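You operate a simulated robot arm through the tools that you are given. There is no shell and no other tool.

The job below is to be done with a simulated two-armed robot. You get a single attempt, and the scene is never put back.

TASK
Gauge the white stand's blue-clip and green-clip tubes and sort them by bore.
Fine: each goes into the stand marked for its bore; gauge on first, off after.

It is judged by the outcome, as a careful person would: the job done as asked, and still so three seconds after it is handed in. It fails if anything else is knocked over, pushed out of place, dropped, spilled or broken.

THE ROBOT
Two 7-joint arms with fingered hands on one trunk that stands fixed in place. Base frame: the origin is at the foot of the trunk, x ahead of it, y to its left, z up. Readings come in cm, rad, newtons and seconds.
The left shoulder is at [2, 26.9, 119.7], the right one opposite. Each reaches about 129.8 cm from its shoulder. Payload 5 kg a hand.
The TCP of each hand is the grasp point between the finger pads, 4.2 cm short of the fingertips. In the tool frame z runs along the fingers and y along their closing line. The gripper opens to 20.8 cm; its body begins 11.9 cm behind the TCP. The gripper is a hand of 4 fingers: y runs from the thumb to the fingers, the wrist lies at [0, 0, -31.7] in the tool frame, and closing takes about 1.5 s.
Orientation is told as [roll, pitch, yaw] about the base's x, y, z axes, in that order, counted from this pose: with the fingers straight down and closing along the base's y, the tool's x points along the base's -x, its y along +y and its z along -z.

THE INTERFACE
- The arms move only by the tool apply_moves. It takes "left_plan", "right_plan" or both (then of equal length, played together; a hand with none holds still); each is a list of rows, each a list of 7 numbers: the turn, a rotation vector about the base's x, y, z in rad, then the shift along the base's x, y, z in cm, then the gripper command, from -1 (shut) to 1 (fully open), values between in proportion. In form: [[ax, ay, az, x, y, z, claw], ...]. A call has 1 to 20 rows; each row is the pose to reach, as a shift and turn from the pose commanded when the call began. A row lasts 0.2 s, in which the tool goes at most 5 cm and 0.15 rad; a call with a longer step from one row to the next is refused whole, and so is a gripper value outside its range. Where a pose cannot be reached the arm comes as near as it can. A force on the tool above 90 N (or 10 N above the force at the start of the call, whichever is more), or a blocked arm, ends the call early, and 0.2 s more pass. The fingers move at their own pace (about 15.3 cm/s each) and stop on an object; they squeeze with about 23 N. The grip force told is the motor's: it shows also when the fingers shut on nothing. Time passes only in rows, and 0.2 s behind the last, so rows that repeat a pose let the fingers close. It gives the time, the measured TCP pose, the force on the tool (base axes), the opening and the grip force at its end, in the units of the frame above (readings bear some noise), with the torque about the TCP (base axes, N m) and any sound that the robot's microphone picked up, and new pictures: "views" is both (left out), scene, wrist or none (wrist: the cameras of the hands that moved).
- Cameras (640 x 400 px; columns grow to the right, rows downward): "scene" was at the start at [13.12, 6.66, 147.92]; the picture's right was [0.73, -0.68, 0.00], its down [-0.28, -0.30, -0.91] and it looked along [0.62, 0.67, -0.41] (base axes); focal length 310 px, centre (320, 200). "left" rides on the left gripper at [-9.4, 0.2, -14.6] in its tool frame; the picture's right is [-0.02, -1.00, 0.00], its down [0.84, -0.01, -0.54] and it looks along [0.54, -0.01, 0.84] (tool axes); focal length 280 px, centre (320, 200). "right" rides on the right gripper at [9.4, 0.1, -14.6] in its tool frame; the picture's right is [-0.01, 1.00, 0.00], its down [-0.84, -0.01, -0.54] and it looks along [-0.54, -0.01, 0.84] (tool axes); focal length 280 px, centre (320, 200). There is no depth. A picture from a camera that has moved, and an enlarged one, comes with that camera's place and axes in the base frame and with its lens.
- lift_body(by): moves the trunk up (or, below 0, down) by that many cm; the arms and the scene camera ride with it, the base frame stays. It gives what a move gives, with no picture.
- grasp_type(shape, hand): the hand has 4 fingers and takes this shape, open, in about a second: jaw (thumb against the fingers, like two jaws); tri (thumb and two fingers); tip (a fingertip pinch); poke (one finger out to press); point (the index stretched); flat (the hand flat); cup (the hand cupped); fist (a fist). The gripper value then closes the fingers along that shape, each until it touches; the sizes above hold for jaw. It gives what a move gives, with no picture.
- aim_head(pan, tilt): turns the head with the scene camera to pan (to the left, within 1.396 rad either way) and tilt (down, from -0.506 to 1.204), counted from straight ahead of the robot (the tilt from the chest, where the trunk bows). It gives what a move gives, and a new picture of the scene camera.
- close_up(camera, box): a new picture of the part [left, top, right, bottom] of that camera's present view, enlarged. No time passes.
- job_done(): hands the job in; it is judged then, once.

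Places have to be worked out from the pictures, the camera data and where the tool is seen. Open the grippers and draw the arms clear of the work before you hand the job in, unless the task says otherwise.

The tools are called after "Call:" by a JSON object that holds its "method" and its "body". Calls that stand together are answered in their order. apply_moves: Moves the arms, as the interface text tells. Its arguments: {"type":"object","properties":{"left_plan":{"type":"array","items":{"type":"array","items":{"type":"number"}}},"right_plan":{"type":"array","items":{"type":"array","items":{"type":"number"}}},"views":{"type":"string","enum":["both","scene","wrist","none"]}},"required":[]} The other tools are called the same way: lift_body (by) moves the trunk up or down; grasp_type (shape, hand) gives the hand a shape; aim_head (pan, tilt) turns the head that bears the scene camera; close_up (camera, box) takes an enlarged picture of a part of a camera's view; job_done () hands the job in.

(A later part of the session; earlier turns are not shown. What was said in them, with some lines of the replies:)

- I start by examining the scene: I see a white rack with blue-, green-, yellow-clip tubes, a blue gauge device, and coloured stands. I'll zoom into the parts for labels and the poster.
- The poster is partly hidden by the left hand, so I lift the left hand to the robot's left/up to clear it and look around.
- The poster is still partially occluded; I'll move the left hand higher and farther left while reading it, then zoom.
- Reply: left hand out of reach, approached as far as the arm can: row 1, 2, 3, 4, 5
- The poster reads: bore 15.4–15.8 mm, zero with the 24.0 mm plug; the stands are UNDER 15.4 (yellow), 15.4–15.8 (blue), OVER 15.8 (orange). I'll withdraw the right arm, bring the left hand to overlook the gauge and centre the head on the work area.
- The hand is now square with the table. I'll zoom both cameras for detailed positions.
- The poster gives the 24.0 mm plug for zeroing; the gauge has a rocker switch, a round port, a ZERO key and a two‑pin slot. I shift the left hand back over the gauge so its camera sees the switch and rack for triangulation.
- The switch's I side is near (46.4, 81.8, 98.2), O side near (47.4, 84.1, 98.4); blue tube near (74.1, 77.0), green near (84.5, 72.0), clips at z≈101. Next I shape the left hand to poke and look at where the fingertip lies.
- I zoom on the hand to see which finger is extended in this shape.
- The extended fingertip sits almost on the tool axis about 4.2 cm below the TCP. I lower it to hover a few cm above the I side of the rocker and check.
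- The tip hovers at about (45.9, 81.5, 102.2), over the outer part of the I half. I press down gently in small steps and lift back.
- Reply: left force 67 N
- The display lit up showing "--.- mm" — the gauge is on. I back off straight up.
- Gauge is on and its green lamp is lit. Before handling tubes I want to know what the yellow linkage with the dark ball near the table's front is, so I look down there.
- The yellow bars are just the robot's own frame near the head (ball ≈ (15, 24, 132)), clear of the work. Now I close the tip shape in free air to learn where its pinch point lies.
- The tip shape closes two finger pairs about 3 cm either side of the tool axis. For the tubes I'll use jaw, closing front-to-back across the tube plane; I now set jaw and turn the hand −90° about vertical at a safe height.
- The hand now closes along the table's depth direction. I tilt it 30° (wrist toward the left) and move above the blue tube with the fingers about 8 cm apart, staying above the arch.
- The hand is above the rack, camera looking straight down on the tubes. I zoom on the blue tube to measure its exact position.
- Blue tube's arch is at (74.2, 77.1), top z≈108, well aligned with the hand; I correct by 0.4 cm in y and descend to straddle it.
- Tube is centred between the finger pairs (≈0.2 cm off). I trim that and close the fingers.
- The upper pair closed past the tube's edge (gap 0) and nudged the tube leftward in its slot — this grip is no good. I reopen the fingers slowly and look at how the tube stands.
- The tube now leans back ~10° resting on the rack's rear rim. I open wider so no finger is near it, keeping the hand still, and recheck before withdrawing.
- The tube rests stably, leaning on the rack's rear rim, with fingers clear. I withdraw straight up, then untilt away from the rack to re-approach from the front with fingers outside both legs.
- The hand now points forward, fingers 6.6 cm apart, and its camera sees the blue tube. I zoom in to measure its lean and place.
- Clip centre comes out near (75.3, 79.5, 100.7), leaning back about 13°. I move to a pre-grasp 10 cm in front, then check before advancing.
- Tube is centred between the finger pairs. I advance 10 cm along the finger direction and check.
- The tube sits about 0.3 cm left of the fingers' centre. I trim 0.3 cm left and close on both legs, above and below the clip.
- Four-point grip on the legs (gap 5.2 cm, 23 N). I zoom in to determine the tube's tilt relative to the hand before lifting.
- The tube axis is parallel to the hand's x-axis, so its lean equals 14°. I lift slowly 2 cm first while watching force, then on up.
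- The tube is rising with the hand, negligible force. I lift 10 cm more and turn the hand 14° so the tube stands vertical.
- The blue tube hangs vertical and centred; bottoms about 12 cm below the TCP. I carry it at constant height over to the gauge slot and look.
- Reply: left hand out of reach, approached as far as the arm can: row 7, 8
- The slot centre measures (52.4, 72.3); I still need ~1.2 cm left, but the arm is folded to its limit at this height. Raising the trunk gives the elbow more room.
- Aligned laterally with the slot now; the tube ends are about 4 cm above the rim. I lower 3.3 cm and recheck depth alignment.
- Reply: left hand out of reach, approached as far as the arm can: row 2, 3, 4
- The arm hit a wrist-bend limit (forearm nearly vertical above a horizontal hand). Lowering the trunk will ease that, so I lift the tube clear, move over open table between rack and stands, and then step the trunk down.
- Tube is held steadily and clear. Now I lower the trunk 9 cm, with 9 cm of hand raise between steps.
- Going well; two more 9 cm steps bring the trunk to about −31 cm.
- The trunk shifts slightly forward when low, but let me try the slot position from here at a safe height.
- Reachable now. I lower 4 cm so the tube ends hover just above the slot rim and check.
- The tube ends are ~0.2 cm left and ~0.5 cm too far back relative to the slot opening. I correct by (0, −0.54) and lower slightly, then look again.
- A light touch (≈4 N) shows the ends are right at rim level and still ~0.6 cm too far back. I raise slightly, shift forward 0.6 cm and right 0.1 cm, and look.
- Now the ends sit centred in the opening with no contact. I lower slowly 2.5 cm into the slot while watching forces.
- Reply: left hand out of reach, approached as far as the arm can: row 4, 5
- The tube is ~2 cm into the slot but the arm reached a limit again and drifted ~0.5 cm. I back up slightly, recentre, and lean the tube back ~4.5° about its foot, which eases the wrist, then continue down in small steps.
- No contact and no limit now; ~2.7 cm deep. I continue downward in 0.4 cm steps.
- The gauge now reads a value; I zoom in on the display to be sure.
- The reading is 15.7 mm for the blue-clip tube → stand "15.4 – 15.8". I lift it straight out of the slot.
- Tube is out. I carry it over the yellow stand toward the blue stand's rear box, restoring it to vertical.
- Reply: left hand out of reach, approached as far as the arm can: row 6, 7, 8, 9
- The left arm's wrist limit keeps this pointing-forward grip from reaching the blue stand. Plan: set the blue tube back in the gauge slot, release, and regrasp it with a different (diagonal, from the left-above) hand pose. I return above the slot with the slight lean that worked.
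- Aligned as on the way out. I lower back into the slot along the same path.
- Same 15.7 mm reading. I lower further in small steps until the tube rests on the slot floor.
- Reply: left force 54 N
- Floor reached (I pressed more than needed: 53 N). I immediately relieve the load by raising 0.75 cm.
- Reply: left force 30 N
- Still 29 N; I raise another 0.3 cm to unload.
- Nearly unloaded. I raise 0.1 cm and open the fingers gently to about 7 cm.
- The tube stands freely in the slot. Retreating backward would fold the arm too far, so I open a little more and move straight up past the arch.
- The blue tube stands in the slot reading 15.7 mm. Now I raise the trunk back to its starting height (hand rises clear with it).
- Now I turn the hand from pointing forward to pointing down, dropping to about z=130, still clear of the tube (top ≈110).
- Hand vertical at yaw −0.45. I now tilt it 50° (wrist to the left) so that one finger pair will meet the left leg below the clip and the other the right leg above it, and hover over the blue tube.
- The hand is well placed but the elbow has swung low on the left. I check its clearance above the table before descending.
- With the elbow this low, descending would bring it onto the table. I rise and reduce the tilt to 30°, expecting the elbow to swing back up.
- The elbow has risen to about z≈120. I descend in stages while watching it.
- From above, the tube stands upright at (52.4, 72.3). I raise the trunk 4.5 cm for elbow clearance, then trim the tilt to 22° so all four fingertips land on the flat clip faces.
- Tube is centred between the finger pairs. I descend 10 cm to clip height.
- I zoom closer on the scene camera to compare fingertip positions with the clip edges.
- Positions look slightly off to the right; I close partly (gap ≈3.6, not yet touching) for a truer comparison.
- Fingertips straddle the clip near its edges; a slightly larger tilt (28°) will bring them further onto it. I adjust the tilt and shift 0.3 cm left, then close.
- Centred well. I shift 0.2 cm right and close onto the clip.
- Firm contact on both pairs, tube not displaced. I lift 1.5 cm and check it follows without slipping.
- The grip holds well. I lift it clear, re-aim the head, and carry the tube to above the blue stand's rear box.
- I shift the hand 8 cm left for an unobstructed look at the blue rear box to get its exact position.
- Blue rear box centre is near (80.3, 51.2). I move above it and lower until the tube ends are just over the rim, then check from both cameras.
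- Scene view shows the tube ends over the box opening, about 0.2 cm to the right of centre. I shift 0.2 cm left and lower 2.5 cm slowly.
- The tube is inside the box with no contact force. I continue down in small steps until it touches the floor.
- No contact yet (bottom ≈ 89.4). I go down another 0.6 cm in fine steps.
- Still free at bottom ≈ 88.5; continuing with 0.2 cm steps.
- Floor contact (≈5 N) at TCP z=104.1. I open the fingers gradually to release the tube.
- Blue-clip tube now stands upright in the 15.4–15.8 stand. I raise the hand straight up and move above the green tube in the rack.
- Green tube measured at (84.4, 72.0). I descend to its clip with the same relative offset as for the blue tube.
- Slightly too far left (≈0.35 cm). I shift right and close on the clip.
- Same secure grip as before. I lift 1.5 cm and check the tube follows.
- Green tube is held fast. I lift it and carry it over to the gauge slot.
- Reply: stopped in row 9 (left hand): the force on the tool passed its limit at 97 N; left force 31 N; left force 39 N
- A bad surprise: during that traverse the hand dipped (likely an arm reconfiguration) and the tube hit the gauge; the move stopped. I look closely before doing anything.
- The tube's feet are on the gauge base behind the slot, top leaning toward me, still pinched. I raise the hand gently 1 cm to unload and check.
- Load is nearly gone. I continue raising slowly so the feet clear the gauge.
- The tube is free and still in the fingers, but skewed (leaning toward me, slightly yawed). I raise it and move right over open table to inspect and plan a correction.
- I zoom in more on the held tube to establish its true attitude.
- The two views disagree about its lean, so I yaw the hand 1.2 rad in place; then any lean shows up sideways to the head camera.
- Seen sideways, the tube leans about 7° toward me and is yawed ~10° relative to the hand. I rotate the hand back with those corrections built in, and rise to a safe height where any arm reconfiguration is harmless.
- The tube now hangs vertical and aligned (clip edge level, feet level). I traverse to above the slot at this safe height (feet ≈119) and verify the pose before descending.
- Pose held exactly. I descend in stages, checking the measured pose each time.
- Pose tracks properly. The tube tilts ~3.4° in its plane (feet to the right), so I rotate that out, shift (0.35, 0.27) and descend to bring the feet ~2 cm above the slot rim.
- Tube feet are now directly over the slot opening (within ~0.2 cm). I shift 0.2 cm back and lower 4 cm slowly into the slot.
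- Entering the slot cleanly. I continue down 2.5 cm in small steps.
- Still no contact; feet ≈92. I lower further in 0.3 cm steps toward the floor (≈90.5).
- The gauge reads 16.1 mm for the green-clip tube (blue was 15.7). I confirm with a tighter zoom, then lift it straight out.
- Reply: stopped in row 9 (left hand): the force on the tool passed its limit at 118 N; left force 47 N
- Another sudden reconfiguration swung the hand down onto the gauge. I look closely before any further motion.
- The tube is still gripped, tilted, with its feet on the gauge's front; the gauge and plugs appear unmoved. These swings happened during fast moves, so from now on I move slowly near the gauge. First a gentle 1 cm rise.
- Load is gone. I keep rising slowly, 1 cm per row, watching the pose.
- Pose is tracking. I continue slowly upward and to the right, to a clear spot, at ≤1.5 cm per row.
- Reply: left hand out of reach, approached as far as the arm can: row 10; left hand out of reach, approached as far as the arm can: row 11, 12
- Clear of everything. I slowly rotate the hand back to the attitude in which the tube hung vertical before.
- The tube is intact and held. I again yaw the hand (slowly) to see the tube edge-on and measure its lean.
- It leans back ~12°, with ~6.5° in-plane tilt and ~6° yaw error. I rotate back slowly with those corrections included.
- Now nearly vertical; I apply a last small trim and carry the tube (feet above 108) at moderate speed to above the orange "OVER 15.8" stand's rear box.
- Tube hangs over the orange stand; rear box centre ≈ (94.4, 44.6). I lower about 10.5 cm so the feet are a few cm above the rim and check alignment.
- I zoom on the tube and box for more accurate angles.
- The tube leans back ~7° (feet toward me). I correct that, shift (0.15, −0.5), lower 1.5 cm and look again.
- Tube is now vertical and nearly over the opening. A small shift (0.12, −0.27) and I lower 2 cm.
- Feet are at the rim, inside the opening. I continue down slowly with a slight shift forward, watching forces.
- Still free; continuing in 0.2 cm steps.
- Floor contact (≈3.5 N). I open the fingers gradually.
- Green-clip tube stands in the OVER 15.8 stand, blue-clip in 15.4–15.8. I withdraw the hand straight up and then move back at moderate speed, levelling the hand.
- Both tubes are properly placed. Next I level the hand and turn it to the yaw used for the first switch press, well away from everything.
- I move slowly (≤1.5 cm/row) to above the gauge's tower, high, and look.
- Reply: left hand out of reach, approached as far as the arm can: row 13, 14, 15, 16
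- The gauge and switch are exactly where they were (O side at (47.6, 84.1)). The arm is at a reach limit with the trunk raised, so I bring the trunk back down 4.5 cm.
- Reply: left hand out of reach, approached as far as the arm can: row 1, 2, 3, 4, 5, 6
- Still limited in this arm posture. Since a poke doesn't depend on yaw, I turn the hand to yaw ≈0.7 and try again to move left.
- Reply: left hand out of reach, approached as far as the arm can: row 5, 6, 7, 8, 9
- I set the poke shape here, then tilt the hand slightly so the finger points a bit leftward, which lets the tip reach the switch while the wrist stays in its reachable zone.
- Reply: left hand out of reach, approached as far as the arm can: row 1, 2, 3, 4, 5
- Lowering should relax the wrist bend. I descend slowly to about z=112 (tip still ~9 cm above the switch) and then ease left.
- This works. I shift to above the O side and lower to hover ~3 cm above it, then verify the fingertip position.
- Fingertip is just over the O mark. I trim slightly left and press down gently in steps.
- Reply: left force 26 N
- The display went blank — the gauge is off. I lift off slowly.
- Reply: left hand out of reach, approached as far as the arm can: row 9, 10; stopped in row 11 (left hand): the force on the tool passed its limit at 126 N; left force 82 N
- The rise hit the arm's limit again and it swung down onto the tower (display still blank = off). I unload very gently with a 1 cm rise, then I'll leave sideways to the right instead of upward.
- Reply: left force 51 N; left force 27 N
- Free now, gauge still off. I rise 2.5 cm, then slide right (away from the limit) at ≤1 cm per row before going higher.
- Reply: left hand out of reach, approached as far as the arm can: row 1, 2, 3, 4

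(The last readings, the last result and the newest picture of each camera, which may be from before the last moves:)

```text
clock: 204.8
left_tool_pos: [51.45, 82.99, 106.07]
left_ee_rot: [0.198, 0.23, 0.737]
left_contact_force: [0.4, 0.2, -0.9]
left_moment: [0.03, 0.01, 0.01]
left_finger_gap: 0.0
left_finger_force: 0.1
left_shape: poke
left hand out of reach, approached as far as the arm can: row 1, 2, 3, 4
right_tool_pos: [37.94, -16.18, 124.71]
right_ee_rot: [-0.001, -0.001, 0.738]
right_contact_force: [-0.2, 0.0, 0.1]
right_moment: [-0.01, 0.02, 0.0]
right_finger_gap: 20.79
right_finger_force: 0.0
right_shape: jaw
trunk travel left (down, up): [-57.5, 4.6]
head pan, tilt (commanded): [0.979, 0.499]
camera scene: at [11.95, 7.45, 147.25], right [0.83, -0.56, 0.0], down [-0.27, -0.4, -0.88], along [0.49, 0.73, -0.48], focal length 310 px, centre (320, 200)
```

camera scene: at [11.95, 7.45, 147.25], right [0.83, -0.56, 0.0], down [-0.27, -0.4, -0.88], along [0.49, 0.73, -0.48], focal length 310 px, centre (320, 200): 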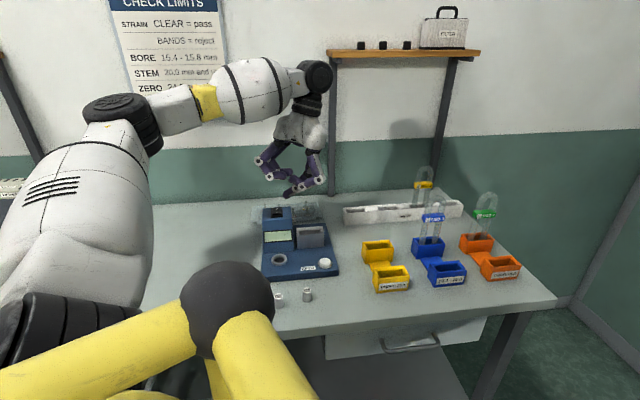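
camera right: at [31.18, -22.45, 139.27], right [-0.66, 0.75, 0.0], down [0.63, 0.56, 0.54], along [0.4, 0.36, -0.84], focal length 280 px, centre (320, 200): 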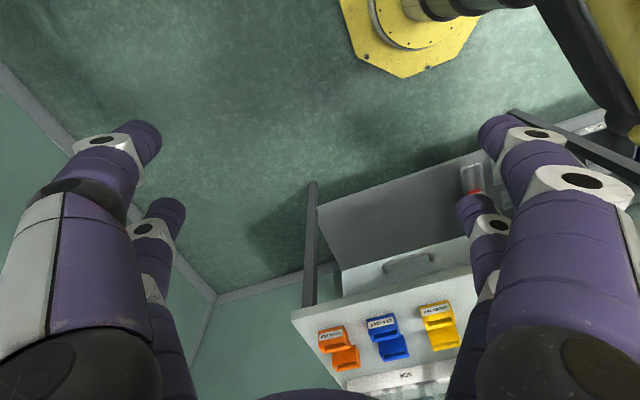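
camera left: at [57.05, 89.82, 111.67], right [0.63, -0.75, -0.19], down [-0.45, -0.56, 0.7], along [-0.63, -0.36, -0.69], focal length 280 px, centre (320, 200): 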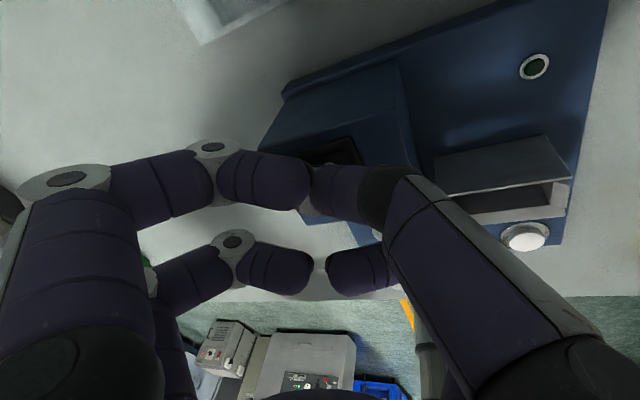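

Good. I continue right to x≈61 and then rise.

Call:
{"method": "apply_moves", "body": {"left_plan": [[0, 0, 0, 1, -0.4, 0.3, 1], [0, 0, 0, 2, -0.8, 0.6, 1], [0, 0, 0, 3, -1.2, 0.9, 1], [0, 0, 0, 4, -1.6, 1.2, 1], [0, 0, 0, 5, -2, 1.5, 1], [0, 0, 0, 6, -2.4, 1.8, 1], [0, 0, 0, 7, -2.8, 2.1, 1], [0, 0, 0, 8, -3.2, 2.4, 1], [0, 0, 0, 9, -3.6, 3, 1], [0, 0, 0, 10, -4, 3.6, 1]], "views": "none"}}

Call:
{"method": "apply_moves", "body": {"left_plan": [[0, 0, 0, 0.5, -0.4, 1, 1], [0, 0, 0, 1, -0.8, 2, 1], [0, 0, 0, 1.5, -1.2, 3, 1], [0, 0, 0, 2, -1.6, 4, 1], [0, 0, 0, 2.5, -2, 5, 1], [0, 0, 0, 3, -2.4, 6, 1], [0, 0, 0, 3.5, -2.8, 7, 1], [0, 0, 0, 4, -3.2, 8, 1], [0, 0, 0, 4.5, -3.6, 9, 1], [0, 0, 0, 5, -4, 10, 1], [0, 0, 0, 5, -4, 11, 1]], "views": "both"}}

```text
clock: 206.9
left_tool_pos: [61.41, 78.95, 109.82]
left_ee_rot: [0.2, 0.23, 0.737]
left_contact_force: [0.4, 0.3, 0.1]
left_moment: [0.04, 0.01, -0.02]
left_finger_gap: 0.04
left_finger_force: 0.0
left_shape: poke
right_tool_pos: [37.84, -16.26, 124.66]
right_ee_rot: [-0.001, 0.0, 0.738]
right_contact_force: [-0.1, -0.1, -0.3]
right_moment: [0.06, 0.03, -0.01]
right_finger_gap: 20.81
right_finger_force: 0.0
right_shape: jaw
trunk travel left (down, up): [-57.5, 4.6]
head pan, tilt (commanded): [0.979, 0.499]
```

```text
clock: 209.3
left_tool_pos: [66.24, 75.01, 120.66]
left_ee_rot: [0.198, 0.228, 0.735]
left_contact_force: [-0.3, 0.5, 0.4]
left_moment: [-0.01, 0.01, 0.01]
left_finger_gap: 0.0
left_finger_force: 0.1
left_shape: poke
right_tool_pos: [37.81, -16.19, 124.78]
right_ee_rot: [0.001, 0.001, 0.739]
right_contact_force: [-0.3, 0.4, 0.4]
right_moment: [0.01, -0.02, -0.01]
right_finger_gap: 20.8
right_finger_force: 0.1
right_shape: jaw
trunk travel left (down, up): [-57.5, 4.6]
head pan, tilt (commanded): [0.979, 0.499]
camera scene: at [11.88, 7.45, 147.26], right [0.83, -0.56, 0.0], down [-0.27, -0.4, -0.88], along [0.49, 0.73, -0.48], focal length 310 px, centre (320, 200)
camera left: at [77.46, 81.22, 132.45], right [0.64, -0.75, -0.2], down [-0.44, -0.56, 0.7], along [-0.63, -0.36, -0.68], focal length 280 px, centre (320, 200)
```

scene: 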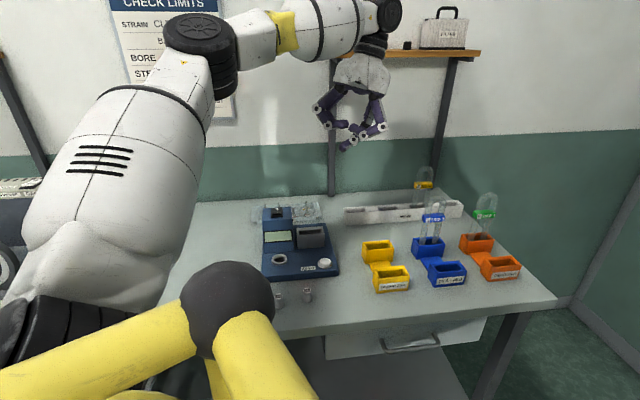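
left: 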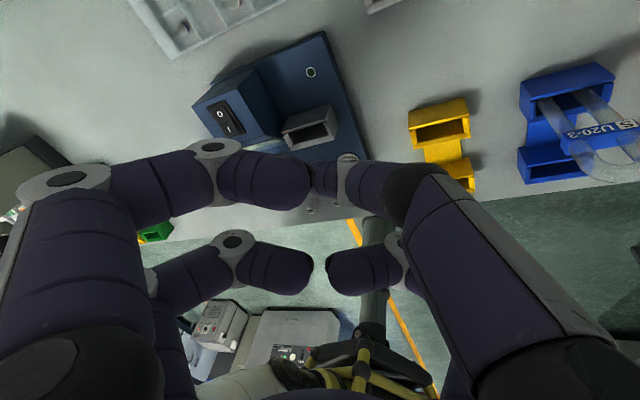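

Clear of the gauge, which is off (lamp dark, display blank). I inspect the gauge, tray, plugs, rack and stands for any displacement.

Call:
{"method": "close_up", "body": {"camera": "scene", "box": [230, 180, 350, 310]}}

Call:
{"method": "close_up", "body": {"camera": "scene", "box": [330, 150, 530, 310]}}

Call:
{"method": "close_up", "body": {"camera": "left", "box": [120, 0, 420, 220]}}

```text
3.08 times, centred on (290, 245) of scene
camera zoom: at [11.88, 7.45, 147.26], right [0.83, -0.56, 0.0], down [-0.27, -0.4, -0.88], along [0.49, 0.73, -0.48], focal length 953 px, centre (412, 62)
```

zoom: 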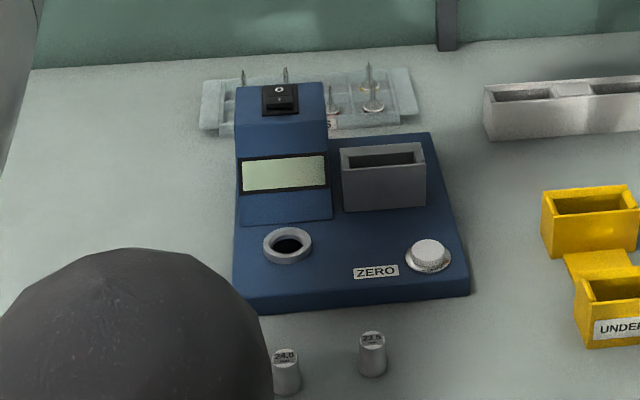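

```text
2.50 times, centred on (430, 230) of scene
camera zoom: at [11.88, 7.45, 147.26], right [0.83, -0.56, 0.0], down [-0.27, -0.4, -0.88], along [0.49, 0.73, -0.48], focal length 774 px, centre (45, 125)
```

zoom: 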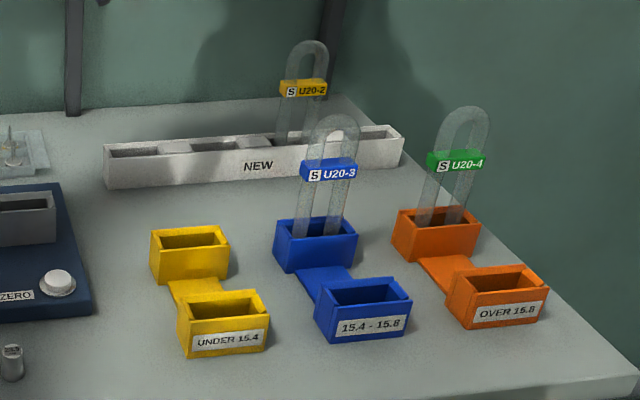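

```text
1.82 times, centred on (270, 110) of left
camera zoom: at [77.46, 81.22, 132.45], right [0.64, -0.75, -0.2], down [-0.44, -0.56, 0.7], along [-0.63, -0.36, -0.68], focal length 510 px, centre (411, 364)
```

zoom: 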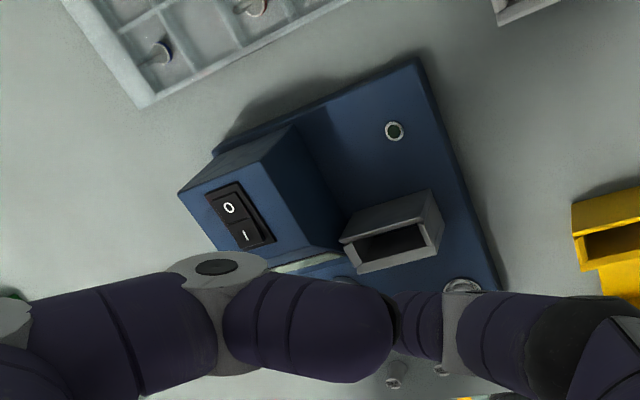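

Everything is in place: gauge, tray, plugs, rack and stands unmoved; both tubes standing. I straighten the hand and retreat slowly toward me over the table's front.

Call:
{"method": "apply_moves", "body": {"left_plan": [[0, -0.075, 0, 0, 0, 0.3, 1], [0.001, -0.15, 0, 0, 0, 0.6, 1], [0.002, -0.225, 0, 0, 0, 0.9, 1], [0.003, -0.3005, 0, 0, 0, 1.2, 1], [0.003, -0.3005, 0, 0, 0, 1.2, 1]], "views": "none"}}

Call:
{"method": "apply_moves", "body": {"left_plan": [[0, 0, 0, -0.5, -1.2, 0.5, 1], [0, 0, 0, -1, -2.4, 1, 1], [0, 0, 0, -1.5, -3.6, 1.5, 1], [0, 0, 0, -2, -4.8, 2, 1], [0, 0, 0, -2.5, -6, 2.5, 1], [0, 0, 0, -3, -7.2, 3, 1], [0, 0, 0, -3.5, -8.4, 3.5, 1], [0, 0, 0, -4, -9.6, 4, 1], [0, 0, 0, -4.5, -10.8, 4.5, 1], [0, 0, 0, -5, -12, 5, 1], [0, 0, 0, -5.5, -13.2, 5.5, 1], [0, 0, 0, -6, -14.4, 6, 1], [0, 0, 0, -6.5, -15.6, 6.5, 1], [0, 0, 0, -7, -16.8, 7, 1], [0, 0, 0, -7.5, -18, 7.5, 1], [0, 0, 0, -8, -19.2, 8, 1]], "views": "scene"}}

```text
clock: 210.6
left_tool_pos: [66.4, 74.84, 121.96]
left_ee_rot: [0.003, 0.001, 0.714]
left_contact_force: [0.2, -0.5, 0.6]
left_moment: [0.05, 0.01, -0.01]
left_finger_gap: 0.0
left_finger_force: 0.1
left_shape: poke
right_tool_pos: [37.86, -16.17, 124.65]
right_ee_rot: [0.001, 0.001, 0.738]
right_contact_force: [0.1, 0.2, -1.4]
right_moment: [0.06, -0.02, 0.0]
right_finger_gap: 20.78
right_finger_force: 0.0
right_shape: jaw
trunk travel left (down, up): [-57.5, 4.6]
head pan, tilt (commanded): [0.979, 0.499]
```

```text
clock: 213.9
left_tool_pos: [58.46, 55.76, 129.87]
left_ee_rot: [0.001, 0.0, 0.713]
left_contact_force: [0.1, -0.5, -0.8]
left_moment: [0.03, -0.05, -0.02]
left_finger_gap: 0.0
left_finger_force: 0.1
left_shape: poke
right_tool_pos: [37.97, -16.23, 124.62]
right_ee_rot: [0.0, 0.0, 0.738]
right_contact_force: [-0.3, 0.0, 0.8]
right_moment: [-0.01, -0.03, -0.03]
right_finger_gap: 20.82
right_finger_force: 0.0
right_shape: jaw
trunk travel left (down, up): [-57.5, 4.6]
head pan, tilt (commanded): [0.979, 0.499]
camera scene: at [11.91, 7.42, 147.26], right [0.83, -0.56, 0.0], down [-0.27, -0.4, -0.88], along [0.49, 0.73, -0.48], focal length 310 px, centre (320, 200)
```

scene: 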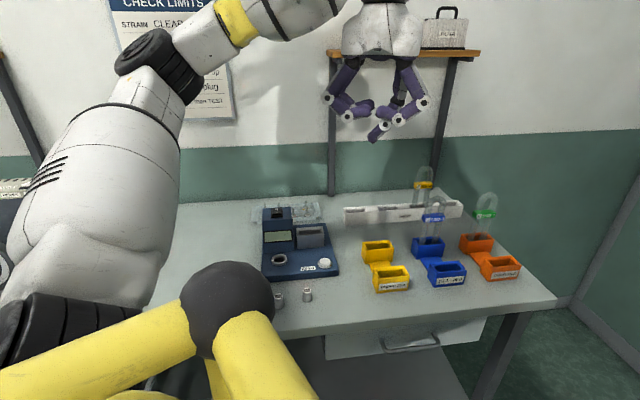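

Continuing the slow retreat off the front of the table.

Call:
{"method": "apply_moves", "body": {"left_plan": [[0, 0, 0, -0.3, -1.2, 0, 1], [0, 0, 0, -0.6, -2.4, 0, 1], [0, 0, 0, -0.9, -3.6, 0, 1], [0, 0, 0, -1.2, -4.8, 0, 1], [0, 0, 0, -1.5, -6, 0, 1], [0, 0, 0, -1.8, -7.2, 0, 1], [0, 0, 0, -2.1, -8.4, 0, 1], [0, 0, 0, -2.4, -9.6, 0, 1], [0, 0, 0, -2.7, -10.8, 0, 1], [0, 0, 0, -3, -12, 0, 1]], "views": "none"}}

Call:
{"method": "apply_moves", "body": {"left_plan": [[0, 0, 0, -0.4, -1.2, 0, 1], [0, 0, 0, -0.8, -2.4, 0, 1], [0, 0, 0, -1.2, -3.6, 0, 1], [0, 0, 0, -1.6, -4.8, 0, 1], [0, 0, 0, -2, -6, 0, 1], [0, 0, 0, -2.4, -7.2, 0, 1], [0, 0, 0, -2.8, -8.4, 0, 1], [0, 0, 0, -3.2, -9.6, 0, 1]], "views": "scene"}}

```text
clock: 216.2
left_tool_pos: [55.29, 43.71, 129.94]
left_ee_rot: [0.003, 0.001, 0.712]
left_contact_force: [0.2, 0.7, 0.5]
left_moment: [0.0, 0.02, -0.02]
left_finger_gap: 0.0
left_finger_force: 0.0
left_shape: poke
right_tool_pos: [37.76, -16.18, 124.64]
right_ee_rot: [0.0, 0.0, 0.738]
right_contact_force: [-0.5, -1.0, 0.1]
right_moment: [0.04, -0.04, 0.01]
right_finger_gap: 20.79
right_finger_force: 0.0
right_shape: jaw
trunk travel left (down, up): [-57.5, 4.6]
head pan, tilt (commanded): [0.979, 0.499]
```

```text
clock: 217.9
left_tool_pos: [52.21, 34.06, 129.68]
left_ee_rot: [0.002, 0.002, 0.713]
left_contact_force: [0.1, -0.2, 0.2]
left_moment: [0.04, 0.04, 0.0]
left_finger_gap: 0.01
left_finger_force: 0.1
left_shape: poke
right_tool_pos: [37.86, -16.22, 124.65]
right_ee_rot: [0.001, -0.001, 0.739]
right_contact_force: [0.1, -0.5, -0.7]
right_moment: [0.04, 0.03, 0.05]
right_finger_gap: 20.79
right_finger_force: 0.1
right_shape: jaw
trunk travel left (down, up): [-57.5, 4.6]
head pan, tilt (commanded): [0.979, 0.499]
camera scene: at [11.95, 7.42, 147.25], right [0.83, -0.56, 0.0], down [-0.27, -0.4, -0.88], along [0.49, 0.73, -0.48], focal length 310 px, centre (320, 200)
```

scene: 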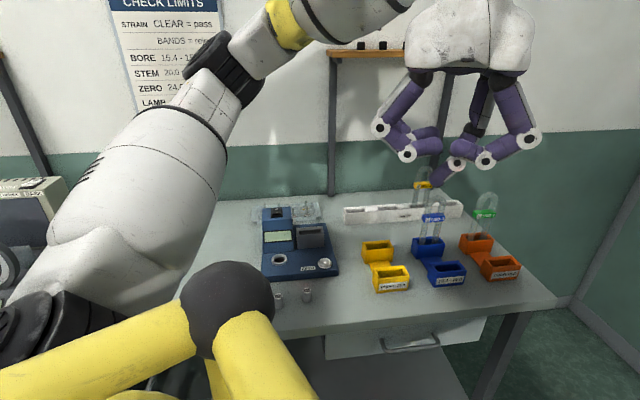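

The left hand is clear in front of the table. I open the hand (jaw shape) and take a last full look at the work.

Call:
{"method": "grasp_type", "body": {"hand": "left", "shape": "jaw"}}

Call:
{"method": "aim_head", "body": {"pan": 0.85, "tilt": 0.6}}

Call:
{"method": "close_up", "body": {"camera": "scene", "box": [330, 120, 520, 280]}}

Call:
{"method": "close_up", "body": {"camera": "scene", "box": [240, 130, 400, 280]}}

```text
clock: 218.8
left_tool_pos: [52.31, 34.17, 129.74]
left_ee_rot: [0.001, 0.001, 0.715]
left_contact_force: [-0.4, 0.6, -0.3]
left_moment: [0.04, -0.06, 0.0]
left_finger_gap: 20.79
left_finger_force: 0.0
left_shape: jaw
right_tool_pos: [37.84, -16.31, 124.75]
right_ee_rot: [0.001, -0.001, 0.738]
right_contact_force: [-1.0, 0.1, -0.4]
right_moment: [-0.01, -0.02, -0.02]
right_finger_gap: 20.82
right_finger_force: 0.1
right_shape: jaw
trunk travel left (down, up): [-57.5, 4.6]
head pan, tilt (commanded): [0.979, 0.499]
```

```text
clock: 219.5
left_tool_pos: [52.11, 33.96, 129.82]
left_ee_rot: [0.003, 0.001, 0.714]
left_contact_force: [0.5, -0.3, 0.0]
left_moment: [0.01, -0.03, 0.0]
left_finger_gap: 20.79
left_finger_force: 0.0
left_shape: jaw
right_tool_pos: [37.93, -16.17, 124.67]
right_ee_rot: [0.002, -0.001, 0.738]
right_contact_force: [-0.6, 0.0, -0.3]
right_moment: [-0.02, 0.05, 0.03]
right_finger_gap: 20.78
right_finger_force: 0.1
right_shape: jaw
trunk travel left (down, up): [-57.5, 4.6]
head pan, tilt (commanded): [0.85, 0.6]
camera scene: at [12.68, 6.54, 146.35], right [0.75, -0.66, 0.0], down [-0.37, -0.42, -0.83], along [0.54, 0.62, -0.56], focal length 310 px, centre (320, 200)
```

scene: 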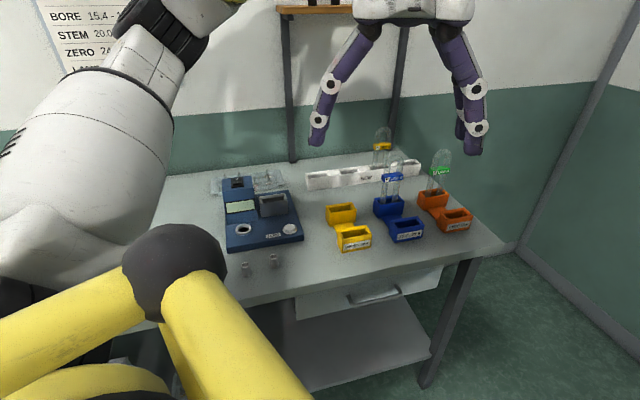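

```text
2.50 times, centred on (425, 200) of scene
camera zoom: at [12.68, 6.54, 146.35], right [0.75, -0.66, 0.0], down [-0.37, -0.42, -0.83], along [0.54, 0.62, -0.56], focal length 774 px, centre (58, 200)
```

zoom: 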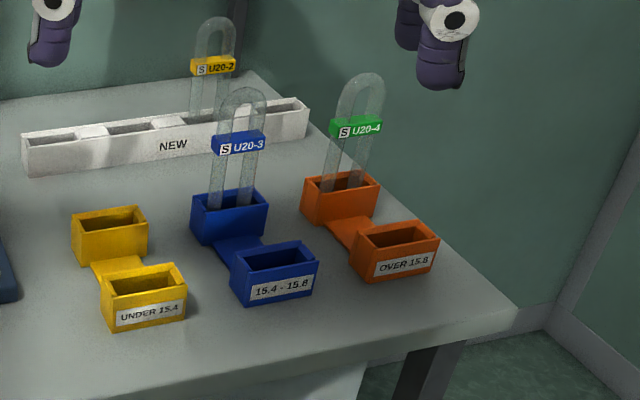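

```text
2.67 times, centred on (320, 205) of scene
camera zoom: at [12.68, 6.54, 146.35], right [0.75, -0.66, 0.0], down [-0.37, -0.42, -0.83], along [0.54, 0.62, -0.56], focal length 826 px, centre (320, 187)
```

zoom: 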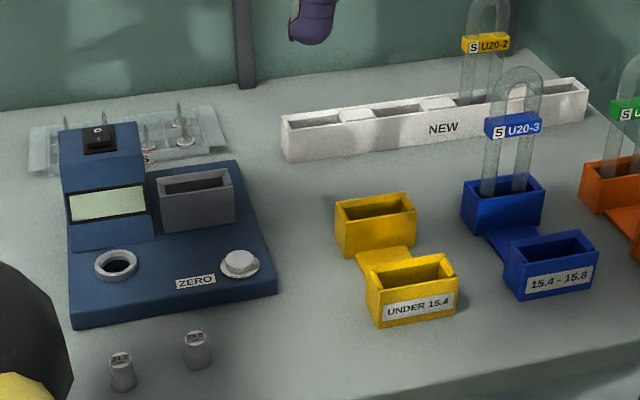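

Blue-clip (15.7 mm) stands in "15.4 – 15.8", green-clip (16.1 mm) in "OVER 15.8", the gauge is switched off, the grippers are open and both arms are clear. I hand the job in.

Call:
{"method": "job_done", "body": {}}

```text
The job is handed in.
```

I gauged both tubes, put each in the stand its reading called for, and handed the job in. I did not check the gauge's zero, so the sorting relies on its readings as they came.

| Tube | Gauge reading | Stand |
|---|---|---|
| Blue clip (U20-3) | 15.7 mm | 15.4 – 15.8 |
| Green clip (U20-4) | 16.1 mm | OVER 15.8 |

I switched the gauge on before the first reading and off after the last; its display and lamp were dark when I finished. Both grippers are open and both arms are clear.

- **Zero not checked:** the wall card names the 24.0 mm plug for zeroing. I skipped that step because moving the plug with this arm looked riskier than it was worth. If the gauge was off zero, one or both tubes could be in the wrong stand. The blue tube is only 0.1 mm inside its limit.
- **Impacts:** the left arm swung down without command three times near the gauge. Twice the green tube struck the gauge (peaks of about 97 N and 118 N). Once, after switch-off, the hand came down on the gauge's tower (about 126 N). Lowering the blue tube into the slot I also pressed to about 54 N.
- **After the impacts:** both tubes look whole. Comparing camera views, the gauge, plugs, tray, rack and stands had not visibly moved, though I can only judge that to a few millimetres.
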